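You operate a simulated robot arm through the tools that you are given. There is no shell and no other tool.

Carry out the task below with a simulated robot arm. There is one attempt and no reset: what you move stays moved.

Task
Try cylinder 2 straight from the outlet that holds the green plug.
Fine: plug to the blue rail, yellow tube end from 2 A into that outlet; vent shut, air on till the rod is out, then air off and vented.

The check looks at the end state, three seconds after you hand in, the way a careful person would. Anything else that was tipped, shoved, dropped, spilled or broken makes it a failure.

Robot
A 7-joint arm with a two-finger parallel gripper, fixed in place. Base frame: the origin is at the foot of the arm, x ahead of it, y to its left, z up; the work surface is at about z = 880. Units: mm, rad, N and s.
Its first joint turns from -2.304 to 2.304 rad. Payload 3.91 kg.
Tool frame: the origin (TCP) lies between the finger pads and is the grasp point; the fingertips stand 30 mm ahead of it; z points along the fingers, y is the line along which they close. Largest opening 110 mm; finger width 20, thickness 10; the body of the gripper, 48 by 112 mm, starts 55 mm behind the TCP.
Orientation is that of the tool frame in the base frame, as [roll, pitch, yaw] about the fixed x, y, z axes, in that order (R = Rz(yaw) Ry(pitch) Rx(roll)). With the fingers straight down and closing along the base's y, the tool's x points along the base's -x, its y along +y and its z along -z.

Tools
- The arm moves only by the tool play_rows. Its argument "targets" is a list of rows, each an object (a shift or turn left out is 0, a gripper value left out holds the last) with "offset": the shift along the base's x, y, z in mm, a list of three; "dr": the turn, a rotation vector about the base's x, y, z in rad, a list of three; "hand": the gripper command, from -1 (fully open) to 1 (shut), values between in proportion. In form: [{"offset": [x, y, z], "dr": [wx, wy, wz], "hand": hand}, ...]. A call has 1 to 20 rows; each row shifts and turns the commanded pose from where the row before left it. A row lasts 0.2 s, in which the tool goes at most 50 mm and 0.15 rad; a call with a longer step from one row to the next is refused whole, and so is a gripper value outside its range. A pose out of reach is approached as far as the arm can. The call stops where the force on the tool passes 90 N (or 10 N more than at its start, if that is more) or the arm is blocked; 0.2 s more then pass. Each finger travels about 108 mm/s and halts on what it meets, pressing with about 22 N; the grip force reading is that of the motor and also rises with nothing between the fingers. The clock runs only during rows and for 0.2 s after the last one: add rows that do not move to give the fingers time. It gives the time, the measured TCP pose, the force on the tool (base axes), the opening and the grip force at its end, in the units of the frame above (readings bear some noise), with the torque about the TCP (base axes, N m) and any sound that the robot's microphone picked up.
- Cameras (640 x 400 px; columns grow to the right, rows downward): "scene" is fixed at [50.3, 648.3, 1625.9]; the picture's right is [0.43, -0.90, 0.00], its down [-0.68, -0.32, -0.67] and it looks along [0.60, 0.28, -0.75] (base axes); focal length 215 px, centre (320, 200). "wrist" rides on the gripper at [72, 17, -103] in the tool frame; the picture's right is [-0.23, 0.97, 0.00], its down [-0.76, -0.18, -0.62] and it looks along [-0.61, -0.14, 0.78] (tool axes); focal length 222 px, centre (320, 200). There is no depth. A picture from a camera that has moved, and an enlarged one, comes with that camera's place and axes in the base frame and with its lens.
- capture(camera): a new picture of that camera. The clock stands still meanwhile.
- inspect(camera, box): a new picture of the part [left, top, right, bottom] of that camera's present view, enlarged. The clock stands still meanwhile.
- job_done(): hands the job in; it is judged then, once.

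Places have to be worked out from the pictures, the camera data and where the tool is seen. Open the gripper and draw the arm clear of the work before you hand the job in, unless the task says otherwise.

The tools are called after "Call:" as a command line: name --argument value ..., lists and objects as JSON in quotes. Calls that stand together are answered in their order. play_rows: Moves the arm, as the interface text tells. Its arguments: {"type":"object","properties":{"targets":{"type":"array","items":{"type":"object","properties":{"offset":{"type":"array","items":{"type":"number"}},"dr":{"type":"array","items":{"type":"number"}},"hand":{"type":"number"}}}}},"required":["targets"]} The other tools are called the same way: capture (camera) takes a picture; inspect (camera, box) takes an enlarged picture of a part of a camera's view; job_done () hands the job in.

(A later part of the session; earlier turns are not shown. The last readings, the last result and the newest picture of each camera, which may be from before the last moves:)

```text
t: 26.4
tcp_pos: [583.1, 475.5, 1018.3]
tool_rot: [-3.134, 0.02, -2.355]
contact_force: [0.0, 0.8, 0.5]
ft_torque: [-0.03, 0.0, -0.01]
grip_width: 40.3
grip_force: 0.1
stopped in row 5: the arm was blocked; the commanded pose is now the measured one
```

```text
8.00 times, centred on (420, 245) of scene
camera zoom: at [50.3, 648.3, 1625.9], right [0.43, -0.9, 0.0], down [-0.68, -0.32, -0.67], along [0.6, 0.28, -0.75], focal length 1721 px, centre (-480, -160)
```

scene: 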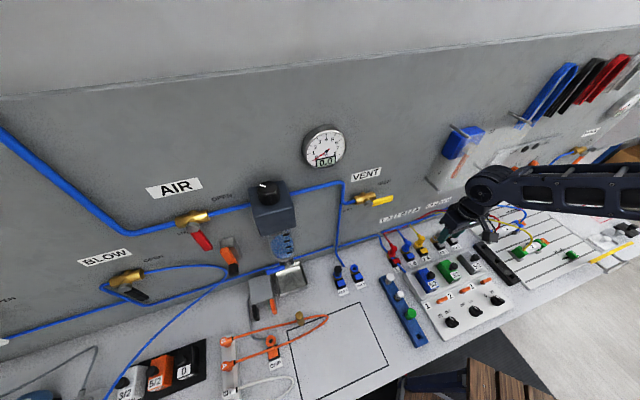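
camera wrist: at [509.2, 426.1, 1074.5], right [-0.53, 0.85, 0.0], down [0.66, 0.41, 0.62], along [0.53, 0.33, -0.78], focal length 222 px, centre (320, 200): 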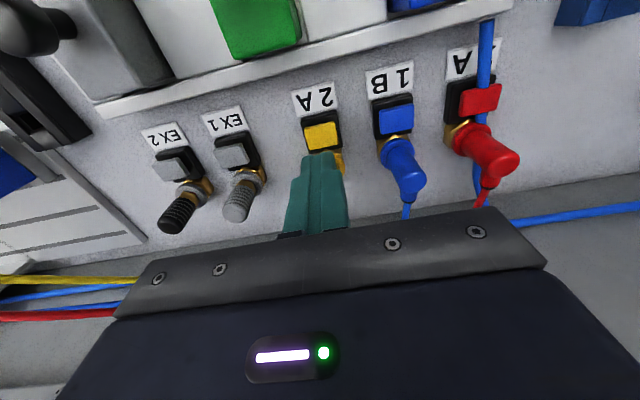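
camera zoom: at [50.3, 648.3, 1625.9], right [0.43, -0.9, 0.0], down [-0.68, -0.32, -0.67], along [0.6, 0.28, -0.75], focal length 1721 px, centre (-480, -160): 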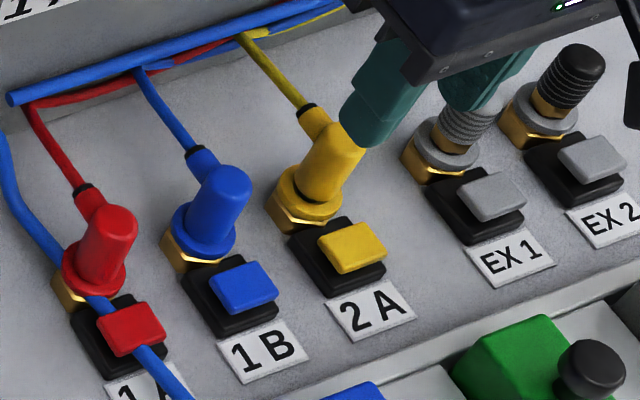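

The arm reported being blocked, though there is no force on the tool. I look at the whole scene to see what the arm touches.

Call:
capture --camera "scene"

Call:
inspect --camera "scene" --box '[400, 110, 592, 230]'

Call:
capture --camera "wrist"

```text
taken
```

scene: 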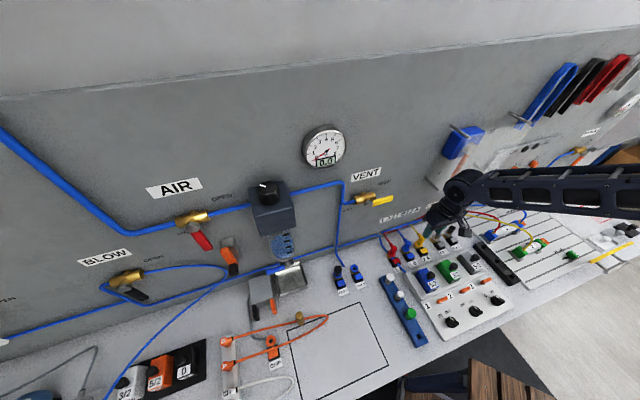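

```text
3.33 times, centred on (496, 170) of scene
camera zoom: at [50.3, 648.3, 1625.9], right [0.43, -0.9, 0.0], down [-0.68, -0.32, -0.67], along [0.6, 0.28, -0.75], focal length 717 px, centre (-267, 300)
```

zoom: 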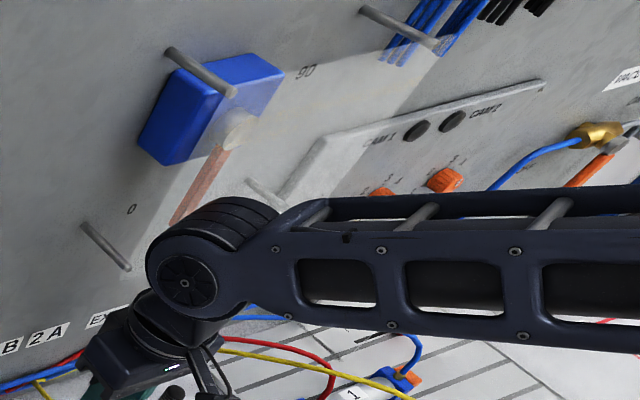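

```text
taken
camera wrist: at [517.2, 434.6, 1120.0], right [-0.53, 0.85, 0.0], down [0.65, 0.41, 0.64], along [0.54, 0.34, -0.77], focal length 222 px, centre (320, 200)
```

wrist: 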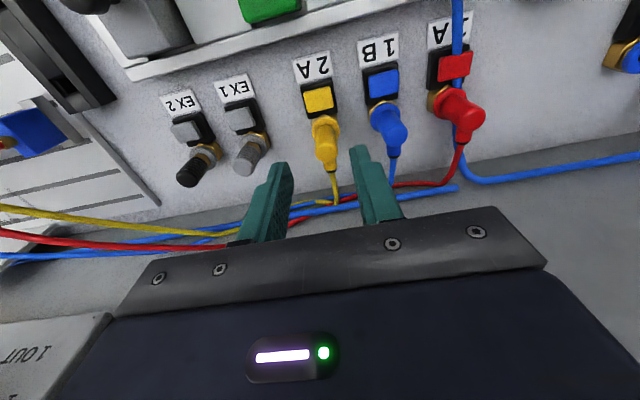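

The wrist housing met the fixed "0" pin on the wall (tip near n=803, z≈1157). I back away from the wall and tilt the tool about 15° (fingers pointing towards the wall) so the wrist stays clear of that pin.

Call:
play_rows --targets '[{"offset": [-15, -15, 0]}, {"offset": [-15, -15, 0], "dr": [0.0883, -0.0829, 0]}, {"offset": [0, 0, 0], "dr": [0.0882, -0.0828, 0]}, {}, {}]'

Call:
capture --camera "wrist"

Call:
inspect --camera "wrist" --box '[260, 70, 420, 170]'

Call:
inspect --camera "scene" --box '[400, 110, 592, 230]'

```text
t: 27.6
tcp_pos: [564.4, 460.4, 1003.6]
tool_rot: [3.137, 0.253, -2.354]
contact_force: [0.0, -0.2, 0.5]
ft_torque: [0.01, -0.02, 0.01]
grip_width: 40.1
grip_force: 0.1
```

```text
taken
camera wrist: at [481.3, 403.4, 1085.3], right [-0.54, 0.84, 0.06], down [0.54, 0.29, 0.79], along [0.65, 0.46, -0.61], focal length 222 px, centre (320, 200)
```

wrist: 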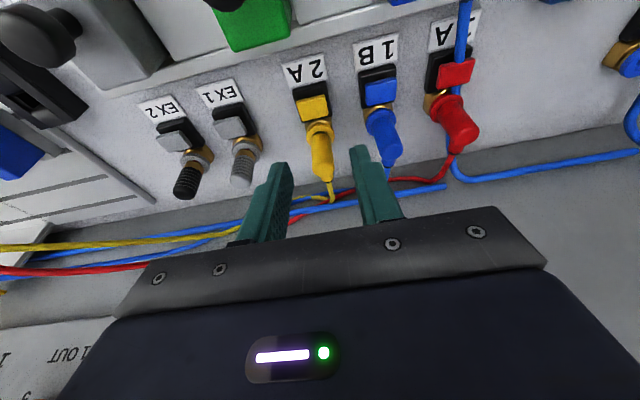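

```text
4.00 times, centred on (340, 120) of wrist
camera zoom: at [481.3, 403.4, 1085.3], right [-0.54, 0.84, 0.06], down [0.54, 0.29, 0.79], along [0.65, 0.46, -0.61], focal length 888 px, centre (240, 520)
```

zoom: 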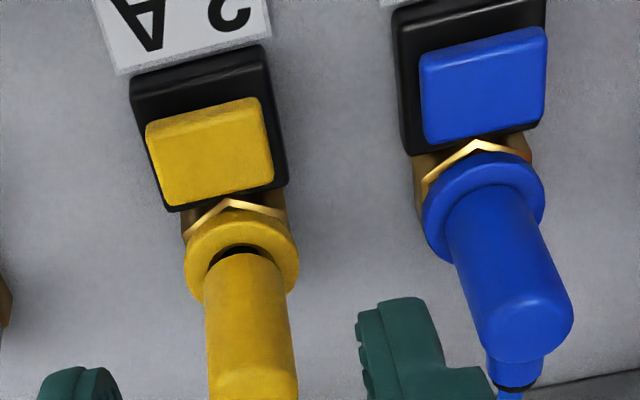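

```text
3.33 times, centred on (496, 170) of scene
camera zoom: at [50.3, 648.3, 1625.9], right [0.43, -0.9, 0.0], down [-0.68, -0.32, -0.67], along [0.6, 0.28, -0.75], focal length 717 px, centre (-267, 300)
```

zoom: 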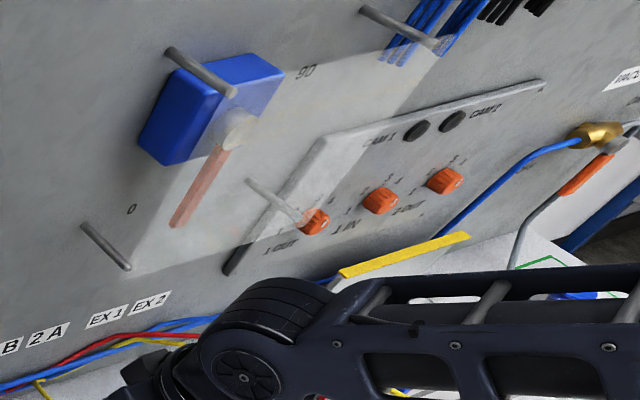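

The guard on its four pins is intact and the wrist is now away from it. The tilted view confirms the yellow cap's axis at (593.5, 488). I move over it and go down to z≈937.

Call:
play_rows --targets '[{"offset": [16.1, 14.4, 0]}, {"offset": [16.1, 14.4, -6]}, {"offset": [0, 0, -15]}, {}, {}]'

Call:
capture --camera "wrist"

Call:
inspect --camera "scene" --box '[380, 200, 508, 280]'

```text
t: 28.8
tcp_pos: [595.1, 488.5, 982.2]
tool_rot: [3.137, 0.255, -2.355]
contact_force: [0.3, 0.3, 0.5]
ft_torque: [0.01, -0.01, 0.01]
grip_width: 40.4
grip_force: 0.1
```

```text
taken
camera wrist: at [514.1, 431.8, 1064.7], right [-0.54, 0.84, 0.06], down [0.54, 0.29, 0.79], along [0.65, 0.46, -0.61], focal length 222 px, centre (320, 200)
```

wrist: 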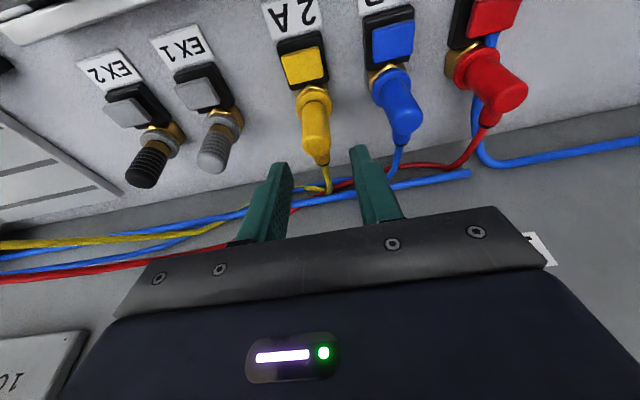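

```text
5.00 times, centred on (444, 240) of scene
camera zoom: at [50.3, 648.3, 1625.9], right [0.43, -0.9, 0.0], down [-0.68, -0.32, -0.67], along [0.6, 0.28, -0.75], focal length 1076 px, centre (-300, 0)
```

zoom: 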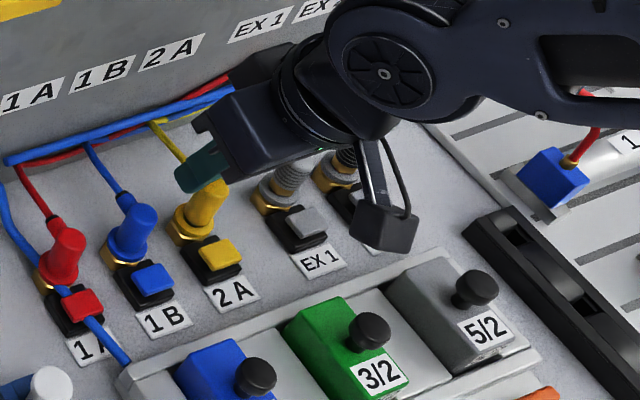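

Centred. I lower onto the yellow cap and grip it.

Call:
play_rows --targets '[{"offset": [0, 0, -16]}, {"offset": [0, 0, -15]}, {"offset": [0, 0, -10]}, {"offset": [0, 0, -5]}, {}, {"hand": 1}, {"hand": 1}, {"hand": 1}]'

Call:
capture --camera "wrist"

Call:
inspect --camera "scene" --box '[380, 200, 508, 280]'

```text
t: 30.6
tcp_pos: [595.6, 488.3, 938.2]
tool_rot: [3.138, 0.254, -2.355]
contact_force: [-0.3, 0.0, -0.7]
ft_torque: [0.01, -0.02, -0.05]
grip_width: 18.7
grip_force: 21.6
```

```text
taken
camera wrist: at [513.9, 432.2, 1019.4], right [-0.54, 0.84, 0.06], down [0.54, 0.29, 0.79], along [0.65, 0.46, -0.61], focal length 222 px, centre (320, 200)
```

wrist: 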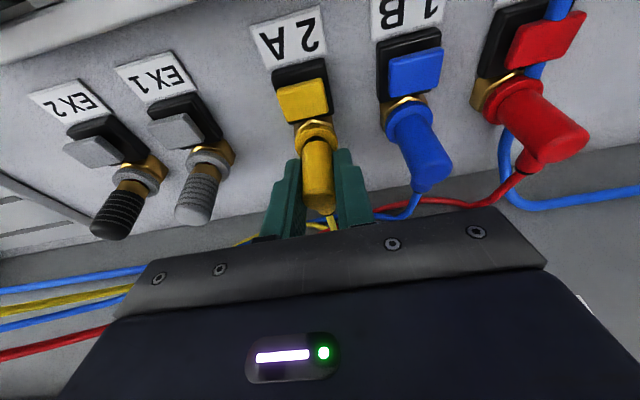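

```text
5.00 times, centred on (444, 240) of scene
camera zoom: at [50.3, 648.3, 1625.9], right [0.43, -0.9, 0.0], down [-0.68, -0.32, -0.67], along [0.6, 0.28, -0.75], focal length 1076 px, centre (-300, 0)
```

zoom: 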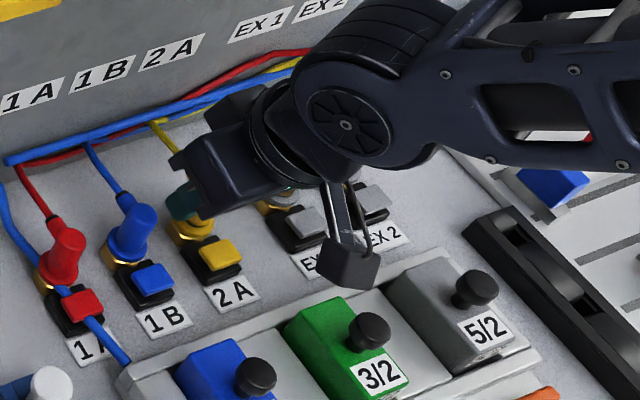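

Gripped at 18.7 mm. I pull straight up gently.

Call:
play_rows --targets '[{"offset": [0, 0, 3]}, {"offset": [0, 0, 3]}, {"offset": [0, 0, 4]}, {"offset": [0, 0, 5]}]'

Call:
inspect --camera "wrist" --box '[240, 100, 400, 200]'

```text
t: 31.6
tcp_pos: [594.9, 488.6, 951.6]
tool_rot: [3.138, 0.253, -2.354]
contact_force: [-0.7, -0.5, -0.2]
ft_torque: [-0.03, 0.0, 0.0]
grip_width: 19.0
grip_force: 22.1
```

```text
4.00 times, centred on (320, 150) of wrist
camera zoom: at [514.0, 432.2, 1033.8], right [-0.54, 0.84, 0.06], down [0.54, 0.29, 0.79], along [0.65, 0.46, -0.61], focal length 888 px, centre (320, 400)
```

zoom: 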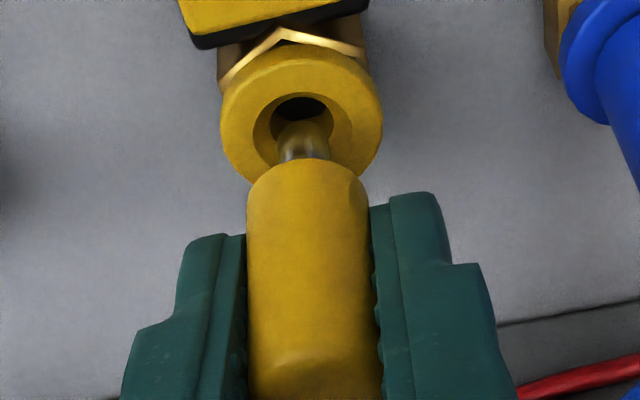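

It is coming out cleanly, with no force. I lift further and look at the tube and the plug.

Call:
play_rows --targets '[{"offset": [-3, -3, 12]}, {"offset": [-5, -5, 15]}, {"offset": [-7, -7, 15]}, {}, {}]'

Call:
capture --camera "wrist"

Call:
inspect --camera "wrist" --box '[240, 100, 400, 200]'

Call:
inspect --camera "scene" --box '[380, 180, 540, 280]'

```text
t: 32.8
tcp_pos: [580.2, 474.4, 995.4]
tool_rot: [3.137, 0.255, -2.354]
contact_force: [-0.9, 0.0, -0.4]
ft_torque: [-0.03, 0.0, -0.04]
grip_width: 18.4
grip_force: 22.2
```

```text
taken
camera wrist: at [499.1, 417.0, 1076.9], right [-0.54, 0.84, 0.06], down [0.54, 0.29, 0.79], along [0.65, 0.46, -0.61], focal length 222 px, centre (320, 200)
```

wrist: 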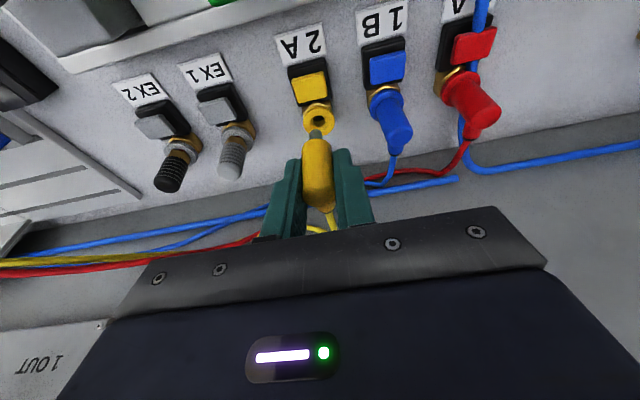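

```text
4.00 times, centred on (320, 150) of wrist
camera zoom: at [499.1, 417.0, 1076.9], right [-0.54, 0.84, 0.06], down [0.54, 0.29, 0.79], along [0.65, 0.46, -0.61], focal length 888 px, centre (320, 400)
```

zoom: 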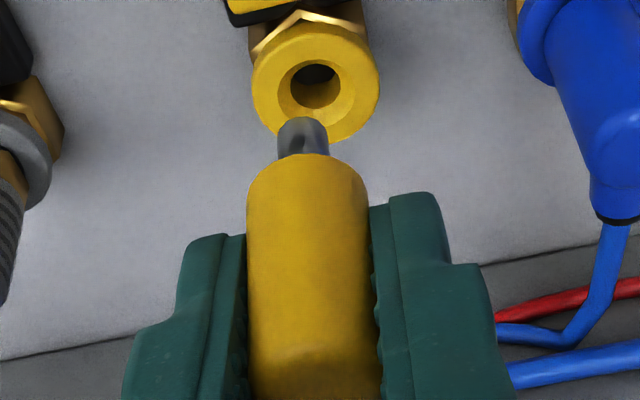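

```text
4.00 times, centred on (460, 230) of scene
camera zoom: at [50.3, 648.3, 1625.9], right [0.43, -0.9, 0.0], down [-0.68, -0.32, -0.67], along [0.6, 0.28, -0.75], focal length 861 px, centre (-240, 80)
```

zoom: 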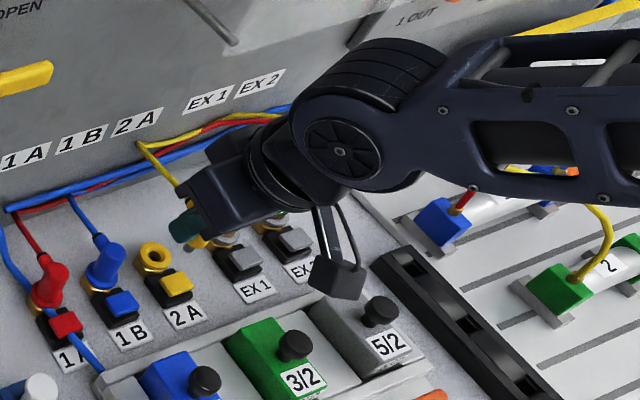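

The yellow end is out, hanging vertical in the grip with its stem tip about 49 mm below the TCP. I carry it over 1 B and 1 A with clearance towards OUT 2 at (393.6, 678).

Call:
play_rows --targets '[{"offset": [-5, 5, 20]}, {"offset": [-25, 28, 0]}, {"offset": [-27, 30, 0]}, {"offset": [-27, 30, 0]}, {"offset": [-27, 30, 0]}, {"offset": [-27, 30, 0]}, {}, {}]'

Call:
capture --camera "wrist"

Call:
capture --camera "scene"

```text
t: 34.6
tcp_pos: [442.4, 627.2, 1014.8]
tool_rot: [3.137, 0.254, -2.356]
contact_force: [-0.5, -0.1, -0.3]
ft_torque: [0.02, 0.01, 0.0]
grip_width: 18.7
grip_force: 22.3
```

```text
taken
camera wrist: at [361.5, 571.0, 1096.3], right [-0.54, 0.84, 0.06], down [0.54, 0.29, 0.79], along [0.65, 0.46, -0.61], focal length 222 px, centre (320, 200)
```

wrist: 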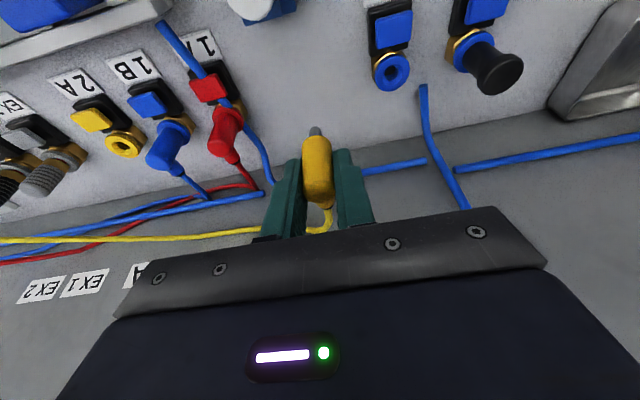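

```text
taken
```

scene: 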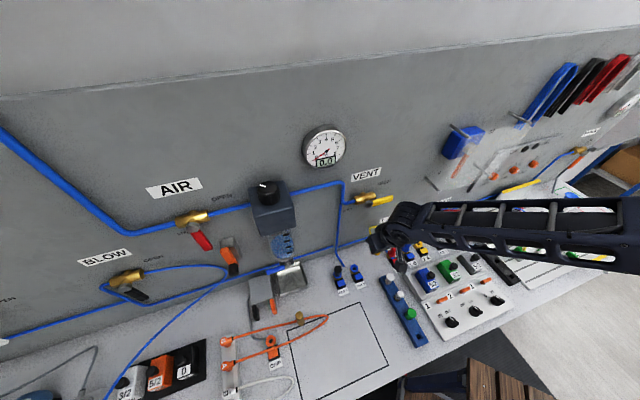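

The tube follows freely. I continue to above OUT 2 and lower until the stem tip is about 20 mm over the collar.

Call:
play_rows --targets '[{"offset": [-23.7, 25.7, 0]}, {"offset": [-23.7, 25.8, 0]}, {"offset": [0, 0, -20]}, {"offset": [0, 0, -20]}, {}, {}]'

Call:
capture --camera "wrist"

Call:
inspect --camera "wrist" --box '[260, 90, 388, 170]'

Call:
inspect --camera "scene" --box '[320, 240, 400, 290]'

```text
t: 36.0
tcp_pos: [395.7, 678.8, 974.1]
tool_rot: [3.138, 0.253, -2.355]
contact_force: [0.1, -0.5, -0.8]
ft_torque: [-0.01, 0.02, 0.01]
grip_width: 18.6
grip_force: 22.2
```

```text
taken
camera wrist: at [314.2, 622.0, 1056.2], right [-0.54, 0.84, 0.06], down [0.54, 0.29, 0.79], along [0.65, 0.46, -0.61], focal length 222 px, centre (320, 200)
```

wrist: 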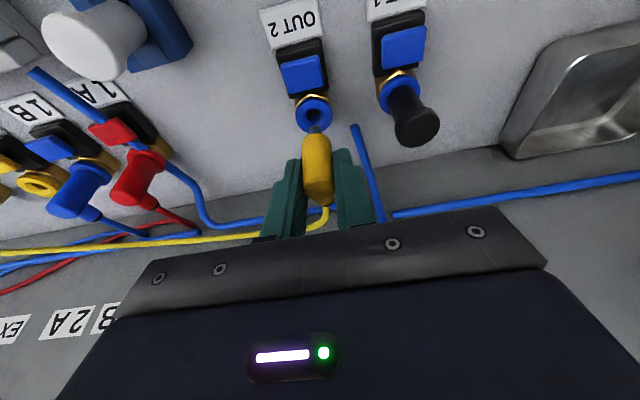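

```text
5.00 times, centred on (324, 130) of wrist
camera zoom: at [314.2, 622.0, 1056.2], right [-0.54, 0.84, 0.06], down [0.54, 0.29, 0.79], along [0.65, 0.46, -0.61], focal length 1111 px, centre (300, 550)
```

zoom: 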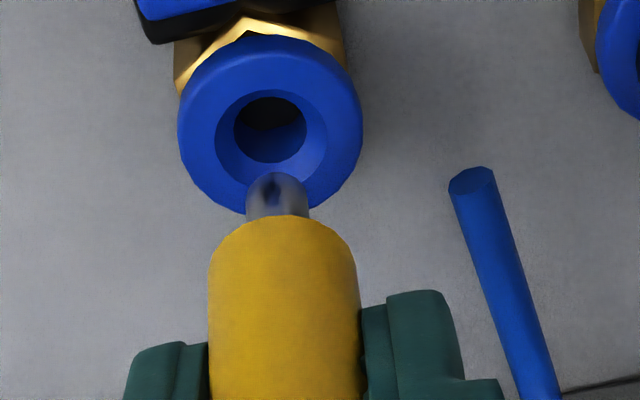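

```text
8.00 times, centred on (360, 265) of scene
camera zoom: at [50.3, 648.3, 1625.9], right [0.43, -0.9, 0.0], down [-0.68, -0.32, -0.67], along [0.6, 0.28, -0.75], focal length 1721 px, centre (0, -320)
```

zoom: 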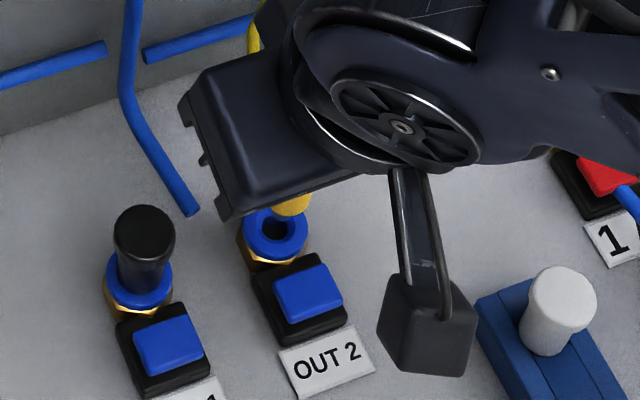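

Stem and hole line up within about 0.5 mm. I lower slowly and watch the force.

Call:
play_rows --targets '[{"offset": [0.3, 0.1, -8]}, {"offset": [0, 0, -8]}, {"offset": [0, 0, -2]}, {"offset": [0, 0, -2]}, {"offset": [0, 0, -2]}, {"offset": [0, 0, -2]}]'

Call:
inspect --camera "wrist" --box '[260, 90, 388, 170]'

```text
t: 37.4
tcp_pos: [395.7, 678.9, 949.3]
tool_rot: [3.139, 0.254, -2.355]
contact_force: [1.4, 2.3, 0.6]
ft_torque: [0.16, -0.05, 0.04]
grip_width: 18.7
grip_force: 22.0
```

```text
5.00 times, centred on (324, 130) of wrist
camera zoom: at [314.0, 622.4, 1032.2], right [-0.54, 0.84, 0.06], down [0.54, 0.29, 0.79], along [0.65, 0.46, -0.61], focal length 1111 px, centre (300, 550)
```

zoom: 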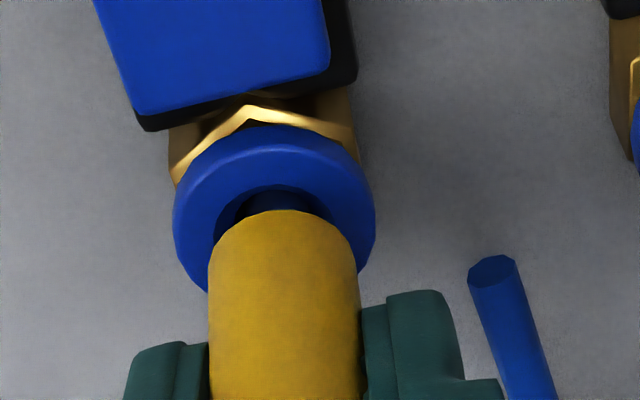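

The stem is entering the chamfer with a slight side force (about 2.7 N, towards the wall). I correct by 0.7 mm that way and keep lowering.

Call:
play_rows --targets '[{"offset": [0.4, 0.6, -1]}, {"offset": [0, 0, -2]}, {"offset": [0, 0, -2]}, {"offset": [0, 0, -2]}]'

Call:
inspect --camera "wrist" --box '[260, 90, 388, 170]'

```text
t: 38.4
tcp_pos: [394.9, 678.9, 941.9]
tool_rot: [3.138, 0.253, -2.354]
contact_force: [-0.5, 1.0, 3.2]
ft_torque: [0.08, 0.09, 0.01]
grip_width: 18.3
grip_force: 22.2
```

```text
5.00 times, centred on (324, 130) of wrist
camera zoom: at [314.1, 623.0, 1024.6], right [-0.54, 0.84, 0.06], down [0.54, 0.29, 0.79], along [0.65, 0.46, -0.61], focal length 1111 px, centre (300, 550)
```

zoom: 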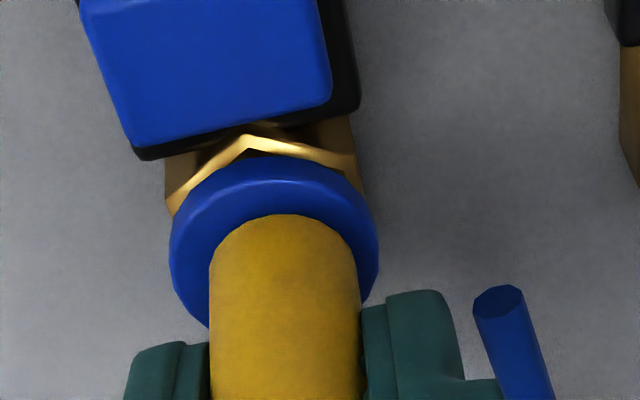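

Going in well (3 N axial). I press on in small steps until it seats.

Call:
play_rows --targets '[{"offset": [0, 0, -2]}, {"offset": [0, 0, -2]}, {"offset": [0, 0, -1.5]}, {"offset": [0, 0, -1]}]'

Call:
inspect --camera "wrist" --box '[260, 90, 388, 170]'

```text
t: 39.4
tcp_pos: [394.9, 679.7, 937.3]
tool_rot: [3.137, 0.254, -2.356]
contact_force: [1.8, 2.3, 18.6]
ft_torque: [0.09, -0.05, -0.01]
grip_width: 19.1
grip_force: 21.9
```

```text
5.00 times, centred on (324, 130) of wrist
camera zoom: at [314.2, 623.1, 1019.0], right [-0.54, 0.84, 0.06], down [0.54, 0.28, 0.79], along [0.65, 0.46, -0.6], focal length 1111 px, centre (300, 550)
```

zoom: 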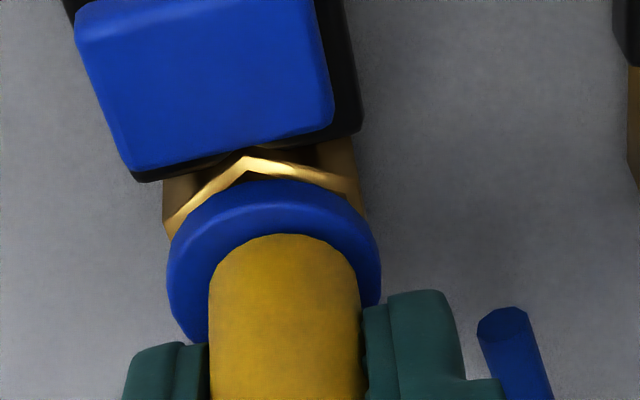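

18.6 N and no click yet; it looks almost seated. I push a little further, listening for the click.

Call:
play_rows --targets '[{"offset": [0, 0, -1]}, {"offset": [0, 0, -1]}, {"offset": [0, 0, -1]}]'

Call:
inspect --camera "wrist" --box '[260, 90, 388, 170]'

```text
t: 40.2
tcp_pos: [395.6, 680.0, 934.0]
tool_rot: [3.138, 0.253, -2.354]
contact_force: [-2.9, 4.2, 18.1]
ft_torque: [0.17, 0.18, 0.03]
grip_width: 18.9
grip_force: 21.9
```

```text
5.00 times, centred on (324, 130) of wrist
camera zoom: at [313.9, 622.4, 1015.9], right [-0.54, 0.84, 0.06], down [0.54, 0.28, 0.79], along [0.65, 0.46, -0.61], focal length 1111 px, centre (300, 550)
```

zoom: 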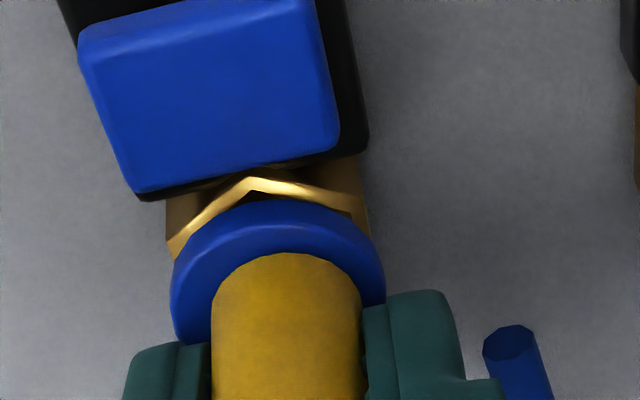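

The cap's lower edge is now within about 2 mm of the collar, and the fingers slid a little on it. I release, rise, return the tool to vertical and will push the cap home from above.

Call:
play_rows --targets '[{"hand": 0.6}, {"hand": 0.25}, {"hand": 0.25}, {"offset": [0, 0, 15]}, {"offset": [0, 0, 40]}, {"offset": [-10, -10, 20], "dr": [-0.0895, 0.0895, 0]}, {"offset": [-10, -10, 0], "dr": [-0.0895, 0.0895, 0]}, {}, {}]'

Call:
inspect --camera "wrist" --box '[260, 90, 420, 190]'

Call:
inspect --camera "scene" --box '[320, 240, 400, 290]'

```text
t: 42.2
tcp_pos: [375.1, 660.7, 1009.0]
tool_rot: [3.137, -0.001, -2.354]
contact_force: [1.0, 0.9, -0.3]
ft_torque: [-0.01, 0.02, -0.02]
grip_width: 41.4
grip_force: 0.1
```

```text
4.00 times, centred on (340, 140) of wrist
camera zoom: at [310.2, 620.1, 1112.4], right [-0.53, 0.85, 0.0], down [0.67, 0.41, 0.62], along [0.53, 0.33, -0.78], focal length 888 px, centre (240, 440)
```

zoom: 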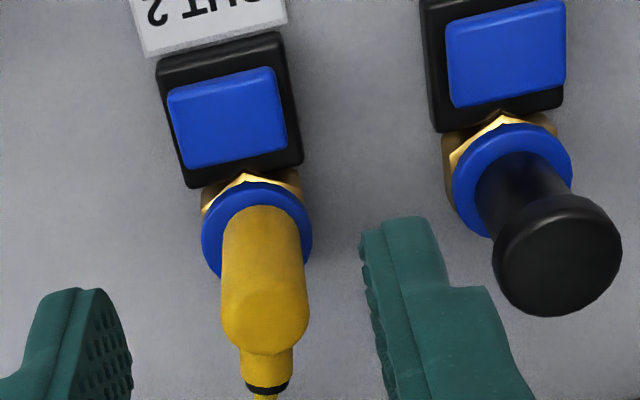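

```text
8.00 times, centred on (360, 265) of scene
camera zoom: at [50.3, 648.3, 1625.9], right [0.43, -0.9, 0.0], down [-0.68, -0.32, -0.67], along [0.6, 0.28, -0.75], focal length 1721 px, centre (0, -320)
```

zoom: 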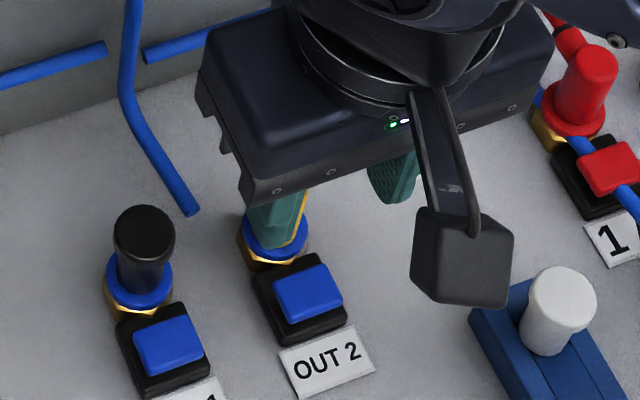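

The yellow end stands upright in OUT 2. I close the fingers, centre above the cap and push down gently in small steps.

Call:
play_rows --targets '[{"offset": [10.4, 9.5, 5], "hand": 1}, {"offset": [10.5, 9.5, 0]}, {"hand": 1}, {"offset": [0, 0, -20]}, {"offset": [0, 0, -15]}, {"offset": [0, 0, -4]}, {"offset": [0, 0, -2]}, {"offset": [0, 0, -2]}, {"offset": [0, 0, -2]}]'

```text
t: 44.2
tcp_pos: [395.1, 677.9, 972.8]
tool_rot: [3.135, 0.006, -2.354]
contact_force: [-1.4, -5.0, 56.1]
ft_torque: [-0.36, 0.16, 0.02]
grip_width: 0.0
grip_force: 21.6
```

56 N without a click or movement. I back off and look whether the cap is really seated, comparing with 1 A/1 B.

Call:
play_rows --targets '[{"offset": [0, 0, 20]}, {"offset": [-20, -20, 30]}, {"offset": [-25, -25, 0]}, {"offset": [0, 0, 0]}, {}]'

Call:
capture --camera "wrist"

Call:
inspect --camera "wrist" --box '[260, 70, 388, 150]'

Call:
inspect --camera "scene" --box '[320, 240, 400, 290]'

```text
t: 45.4
tcp_pos: [349.6, 632.8, 1020.5]
tool_rot: [3.138, 0.001, -2.353]
contact_force: [0.8, -0.5, -0.1]
ft_torque: [0.01, -0.03, -0.01]
grip_width: 0.0
grip_force: 21.7
```

```text
taken
camera wrist: at [285.9, 593.1, 1123.6], right [-0.53, 0.85, 0.0], down [0.66, 0.41, 0.62], along [0.53, 0.33, -0.78], focal length 222 px, centre (320, 200)
```

wrist: 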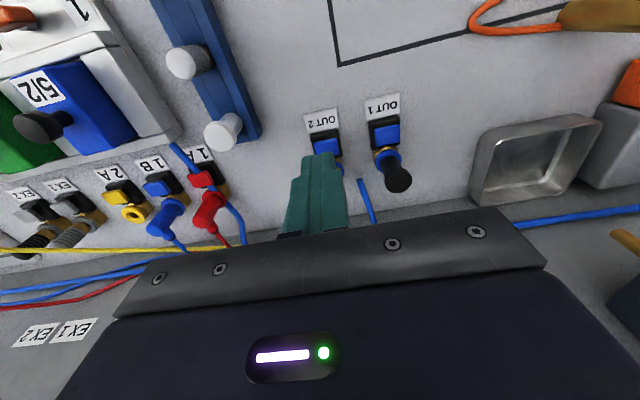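

```text
5.00 times, centred on (324, 110) of wrist
camera zoom: at [285.9, 593.1, 1123.6], right [-0.53, 0.85, 0.0], down [0.66, 0.41, 0.62], along [0.53, 0.33, -0.78], focal length 1111 px, centre (300, 650)
```

zoom: 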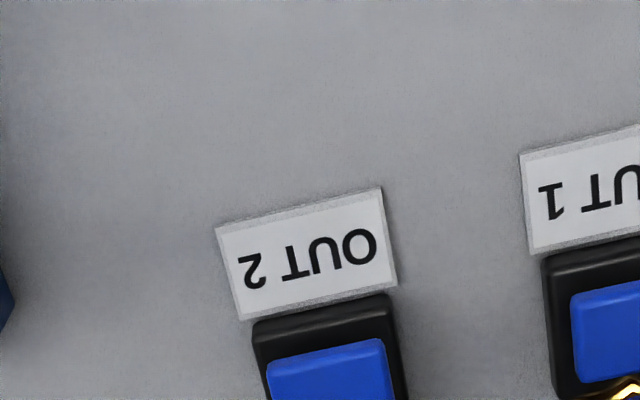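

```text
8.00 times, centred on (360, 265) of scene
camera zoom: at [50.3, 648.3, 1625.9], right [0.43, -0.9, 0.0], down [-0.68, -0.32, -0.67], along [0.6, 0.28, -0.75], focal length 1721 px, centre (0, -320)
```

zoom: 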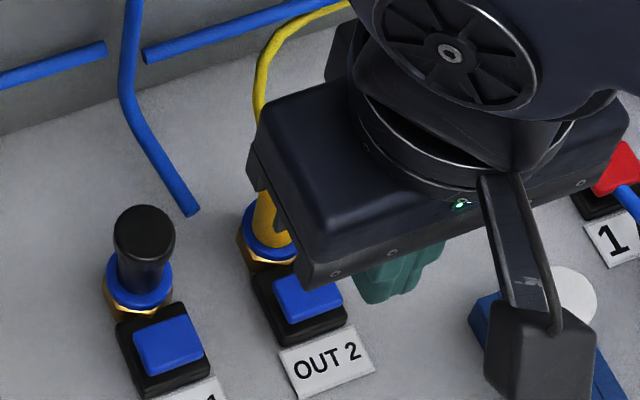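

My own gripper hides the plug. I shift sideways with open fingers to get a clear view from both cameras.

Call:
play_rows --targets '[{"offset": [20, -30, 20], "hand": -1}, {"offset": [20, -30, 0]}, {}, {}]'

Call:
capture --camera "wrist"

Call:
inspect --camera "wrist" --box '[300, 80, 460, 180]'

Call:
inspect --camera "scene" --box '[320, 240, 400, 290]'

```text
t: 46.4
tcp_pos: [391.3, 574.1, 1039.4]
tool_rot: [3.14, 0.0, -2.354]
contact_force: [-0.1, -0.2, -0.3]
ft_torque: [0.01, 0.01, -0.02]
grip_width: 110.1
grip_force: 0.1
```

```text
taken
camera wrist: at [327.0, 534.6, 1142.9], right [-0.53, 0.85, 0.0], down [0.67, 0.41, 0.62], along [0.53, 0.33, -0.78], focal length 222 px, centre (320, 200)
```

wrist: 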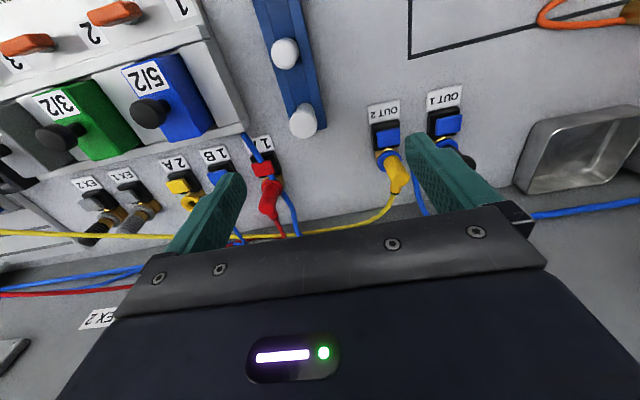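

```text
4.00 times, centred on (380, 130) of wrist
camera zoom: at [327.0, 534.6, 1142.9], right [-0.53, 0.85, 0.0], down [0.67, 0.41, 0.62], along [0.53, 0.33, -0.78], focal length 888 px, centre (80, 480)
```

zoom: 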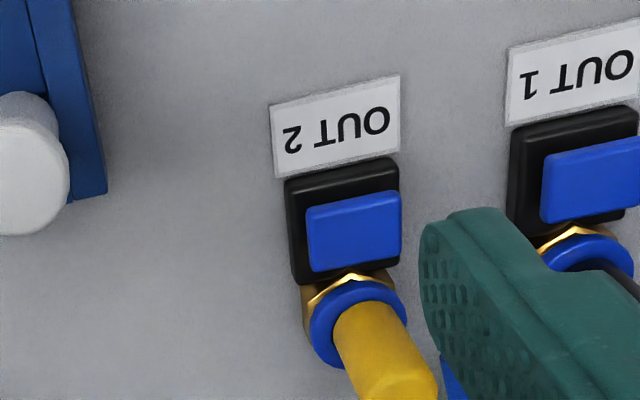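

```text
8.00 times, centred on (360, 265) of scene
camera zoom: at [50.3, 648.3, 1625.9], right [0.43, -0.9, 0.0], down [-0.68, -0.32, -0.67], along [0.6, 0.28, -0.75], focal length 1721 px, centre (0, -320)
```

zoom: 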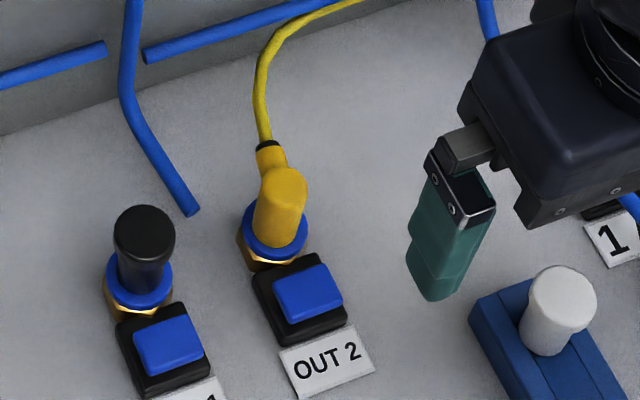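

The yellow end looks fully seated (cap top ≈938, no gap). Since no click was heard on insertion, I will do a gentle tug test: re-grip the cap and pull up by 2–3 mm.

Call:
play_rows --targets '[{"offset": [0, 35, -5], "hand": 0.25}, {"offset": [2, 35, -5]}, {"offset": [2.1, 34.5, 0]}, {}, {"offset": [0, 0, -40]}, {"offset": [0, 0, -40]}, {"offset": [0, 0, -12]}, {}, {"hand": 1}, {"hand": 1}, {"hand": 1}]'

Call:
play_rows --targets '[{"offset": [0, 0, 1]}, {"offset": [0, 0, 1]}, {}]'

Call:
capture --camera "wrist"

```text
t: 48.8
tcp_pos: [394.6, 678.6, 937.2]
tool_rot: [3.138, 0.0, -2.352]
contact_force: [-6.0, 9.3, -2.0]
ft_torque: [0.46, 0.26, 0.0]
grip_width: 18.9
grip_force: 22.1
```

```text
t: 49.6
tcp_pos: [394.9, 678.3, 937.8]
tool_rot: [-3.141, -0.002, -2.354]
contact_force: [-7.5, 10.1, -18.0]
ft_torque: [0.48, 0.41, 0.02]
grip_width: 19.3
grip_force: 22.3
```

```text
taken
camera wrist: at [330.6, 638.5, 1041.3], right [-0.53, 0.85, 0.0], down [0.67, 0.41, 0.62], along [0.53, 0.33, -0.78], focal length 222 px, centre (320, 200)
```

wrist: 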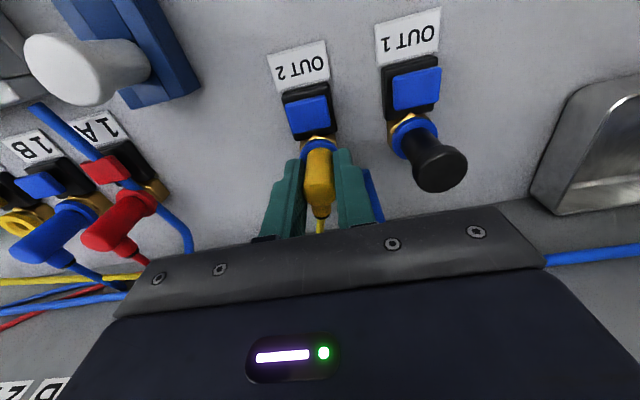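

It resists the tug with 18 N (it came out with none when released), so it is latched. I release, rise and go to view the VENT valve.

Call:
play_rows --targets '[{"offset": [0, 0, -2]}, {"hand": 0.6}, {"hand": 0.25}, {"hand": 0.25}, {"offset": [0, 0, 20]}, {"offset": [0, 0, 40]}, {"offset": [-5, -10, 40]}, {"offset": [-5, -15, 40], "hand": -1}, {"offset": [5, -20, 40]}, {"offset": [5, -20, 40]}, {"offset": [5, -20, 40]}, {"offset": [5, -20, 40]}, {}, {}]'

Call:
capture --camera "wrist"

Call:
capture --camera "scene"

Call:
inspect --camera "scene" --box '[320, 170, 416, 230]'

```text
t: 52.6
tcp_pos: [406.6, 570.4, 1236.0]
tool_rot: [3.139, 0.0, -2.354]
contact_force: [-0.4, 0.1, -0.4]
ft_torque: [-0.03, 0.0, -0.02]
grip_width: 110.1
grip_force: 0.1
```

```text
taken
camera wrist: at [342.7, 530.6, 1340.3], right [-0.53, 0.85, 0.0], down [0.66, 0.41, 0.62], along [0.53, 0.33, -0.78], focal length 222 px, centre (320, 200)
```

wrist: 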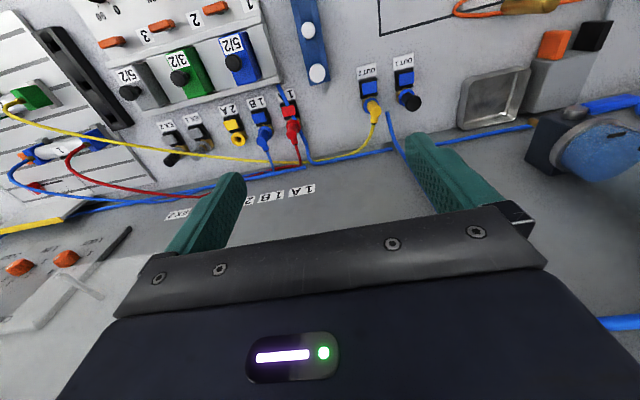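

```text
taken
```

scene: 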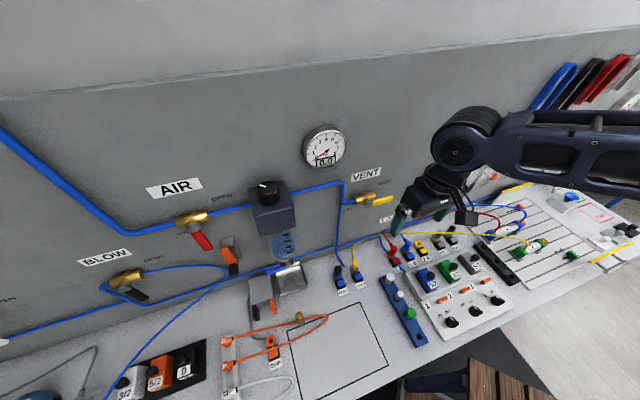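

```text
6.67 times, centred on (368, 200) of scene
camera zoom: at [50.3, 648.3, 1625.9], right [0.43, -0.9, 0.0], down [-0.68, -0.32, -0.67], along [0.6, 0.28, -0.75], focal length 1434 px, centre (0, 200)
```

zoom: 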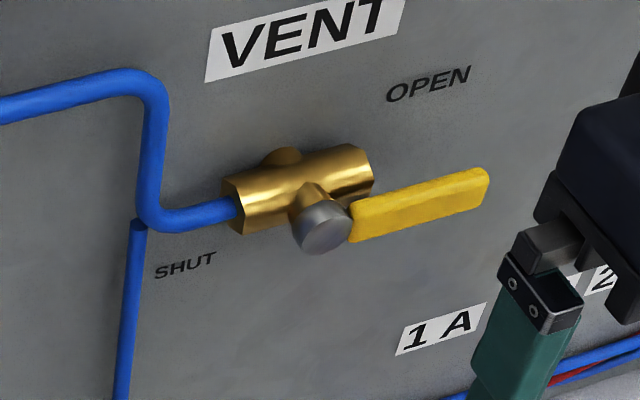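

The VENT lever points right (open); SHUT is down. To see and reach the wall valves, I tilt the tool about 50° towards the wall.

Call:
play_rows --targets '[{"dr": [0.1025, -0.1025, 0], "hand": 1}, {"dr": [0.1025, -0.1025, 0]}, {"dr": [0.1025, -0.1025, 0]}, {"dr": [0.1025, -0.1025, 0]}, {"dr": [0.1025, -0.1025, 0]}, {"dr": [0.1025, -0.1025, 0]}, {}, {}]'

Call:
capture --camera "wrist"

Call:
inspect --camera "wrist" --box '[240, 80, 400, 180]'

Call:
capture --camera "scene"

```text
t: 54.4
tcp_pos: [406.1, 572.3, 1236.9]
tool_rot: [3.14, 0.87, -2.352]
contact_force: [0.7, -0.1, 0.1]
ft_torque: [0.03, 0.0, -0.02]
grip_width: 0.0
grip_force: 21.7
```

```text
taken
camera wrist: at [303.6, 494.7, 1247.7], right [-0.59, 0.79, 0.17], down [0.14, -0.11, 0.98], along [0.8, 0.6, -0.04], focal length 222 px, centre (320, 200)
```

wrist: 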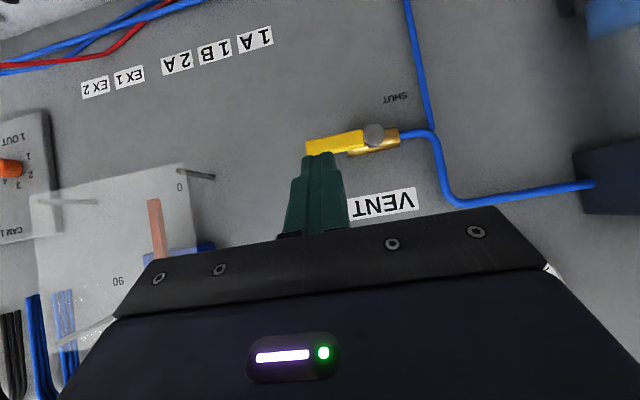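

```text
4.00 times, centred on (320, 130) of wrist
camera zoom: at [303.6, 494.7, 1247.7], right [-0.59, 0.79, 0.17], down [0.14, -0.11, 0.98], along [0.8, 0.6, -0.04], focal length 888 px, centre (320, 480)
```

zoom: 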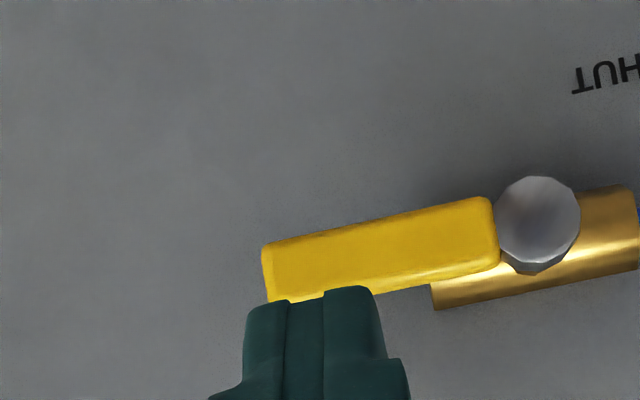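

```text
taken
```

scene: 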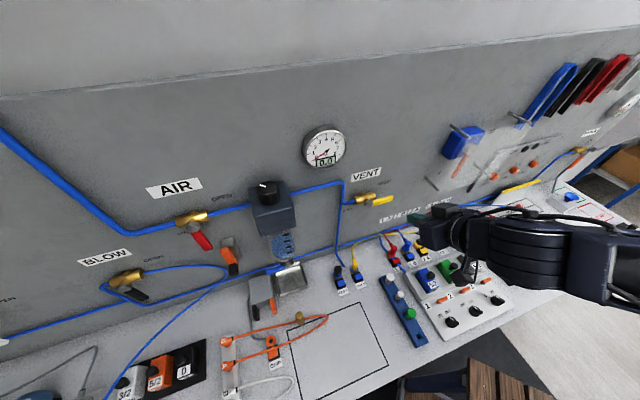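

The VENT spindle is at (451.7, 693.7, 1179) and the lever end at (502, 638, 1180); the lever is about 20 mm wide. I bring the closed fingertips just above the outer half of the lever.

Call:
play_rows --targets '[{"offset": [21.9, 17.4, -1.75]}, {"offset": [21.9, 17.4, -1.75]}, {"offset": [21.9, 17.4, -1.75]}, {"offset": [22, 17.5, -1.75]}, {}, {}]'

Call:
capture --camera "wrist"

Call:
inspect --camera "scene" --box '[320, 170, 416, 230]'

```text
t: 55.8
tcp_pos: [492.5, 641.7, 1228.5]
tool_rot: [-3.141, 0.869, -2.353]
contact_force: [-0.3, -1.0, -0.3]
ft_torque: [0.0, -0.05, -0.02]
grip_width: 0.0
grip_force: 21.6
```

```text
taken
camera wrist: at [390.7, 563.7, 1239.4], right [-0.59, 0.79, 0.17], down [0.14, -0.11, 0.98], along [0.8, 0.6, -0.04], focal length 222 px, centre (320, 200)
```

wrist: 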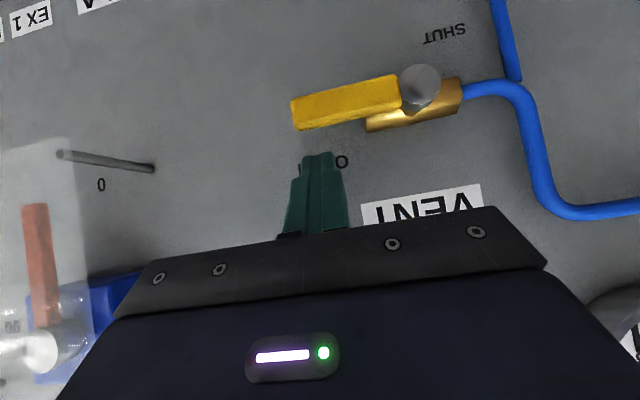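

```text
6.67 times, centred on (368, 200) of scene
camera zoom: at [50.3, 648.3, 1625.9], right [0.43, -0.9, 0.0], down [-0.68, -0.32, -0.67], along [0.6, 0.28, -0.75], focal length 1434 px, centre (0, 200)
```

zoom: 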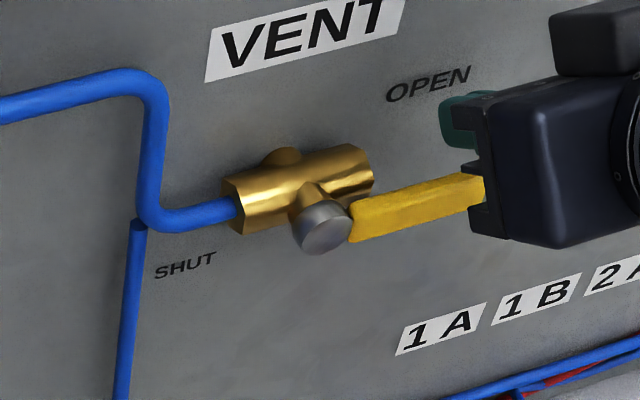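

Geometry agrees. I now push the lever down along its arc, first to about 45°.

Call:
play_rows --targets '[{"offset": [0, 0, -10]}, {"offset": [0, 0, -8.7]}, {"offset": [0.3, -0.3, -7.3]}, {"offset": [0.2, -0.2, -7.3]}, {"offset": [-1.1, 1.1, -7.1]}, {"offset": [-1.1, 1.1, -7.1]}, {"offset": [-2.3, 2.3, -6.5]}, {"offset": [-2.4, 2.4, -6.5]}]'

Call:
capture --camera "wrist"

Call:
inspect --camera "scene" --box '[320, 170, 416, 230]'

```text
t: 57.6
tcp_pos: [486.6, 649.1, 1168.7]
tool_rot: [3.141, 0.868, -2.352]
contact_force: [0.7, 0.2, 0.5]
ft_torque: [-0.02, -0.01, 0.01]
grip_width: 0.0
grip_force: 22.0
```

```text
taken
camera wrist: at [384.3, 571.2, 1180.3], right [-0.59, 0.79, 0.17], down [0.14, -0.11, 0.98], along [0.8, 0.6, -0.04], focal length 222 px, centre (320, 200)
```

wrist: 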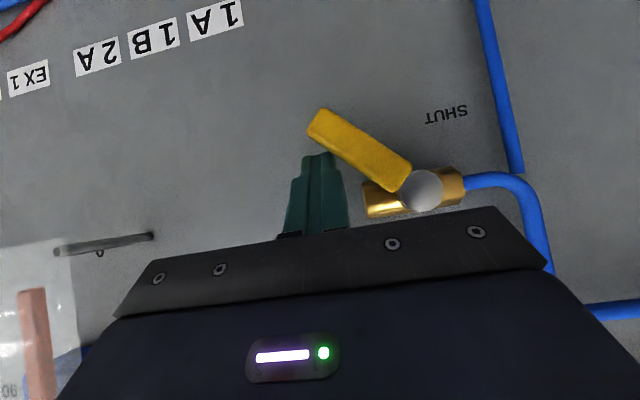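

```text
6.67 times, centred on (368, 200) of scene
camera zoom: at [50.3, 648.3, 1625.9], right [0.43, -0.9, 0.0], down [-0.68, -0.32, -0.67], along [0.6, 0.28, -0.75], focal length 1434 px, centre (0, 200)
```

zoom: 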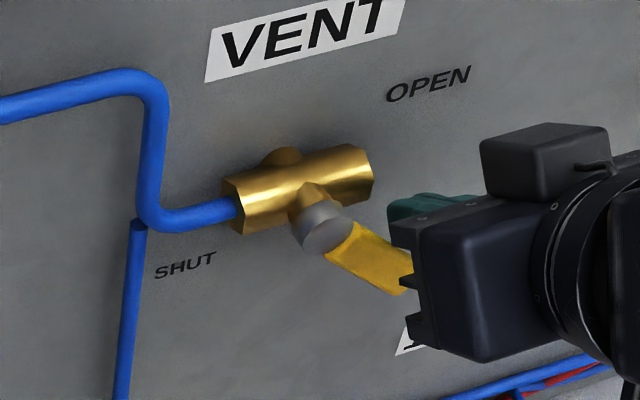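

The lever follows at about 45° with almost no force. I complete the arc to vertical.

Call:
play_rows --targets '[{"offset": [-3.5, 3.5, -5.4]}, {"offset": [-3.5, 3.5, -5.4]}, {"offset": [-4.35, 4.35, -4]}, {"offset": [-4.35, 4.35, -4]}, {"offset": [-4.9, 4.9, -2.3]}, {"offset": [-4.9, 4.9, -2.2]}]'

Call:
capture --camera "wrist"

Call:
inspect --camera "scene" --box '[320, 170, 416, 230]'

```text
t: 59.0
tcp_pos: [463.6, 671.2, 1145.8]
tool_rot: [3.14, 0.87, -2.357]
contact_force: [9.7, -23.3, 2.8]
ft_torque: [0.36, 0.13, 0.09]
grip_width: 0.1
grip_force: 22.3
```

```text
taken
camera wrist: at [361.1, 593.9, 1157.1], right [-0.58, 0.79, 0.17], down [0.14, -0.11, 0.98], along [0.8, 0.6, -0.04], focal length 222 px, centre (320, 200)
```

wrist: 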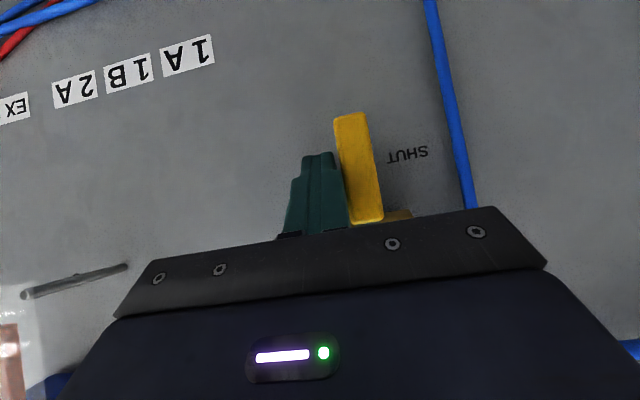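

```text
6.67 times, centred on (368, 200) of scene
camera zoom: at [50.3, 648.3, 1625.9], right [0.43, -0.9, 0.0], down [-0.68, -0.32, -0.67], along [0.6, 0.28, -0.75], focal length 1434 px, centre (0, 200)
```

zoom: 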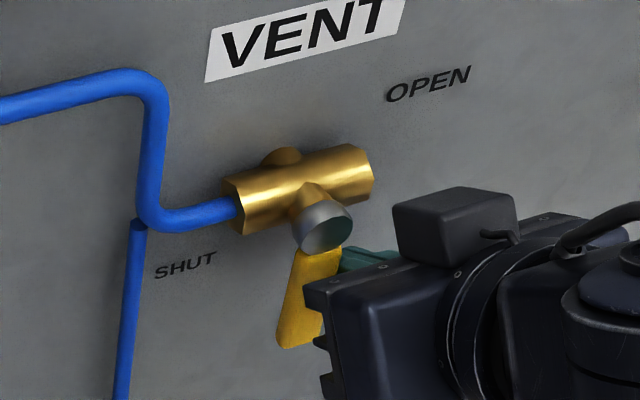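

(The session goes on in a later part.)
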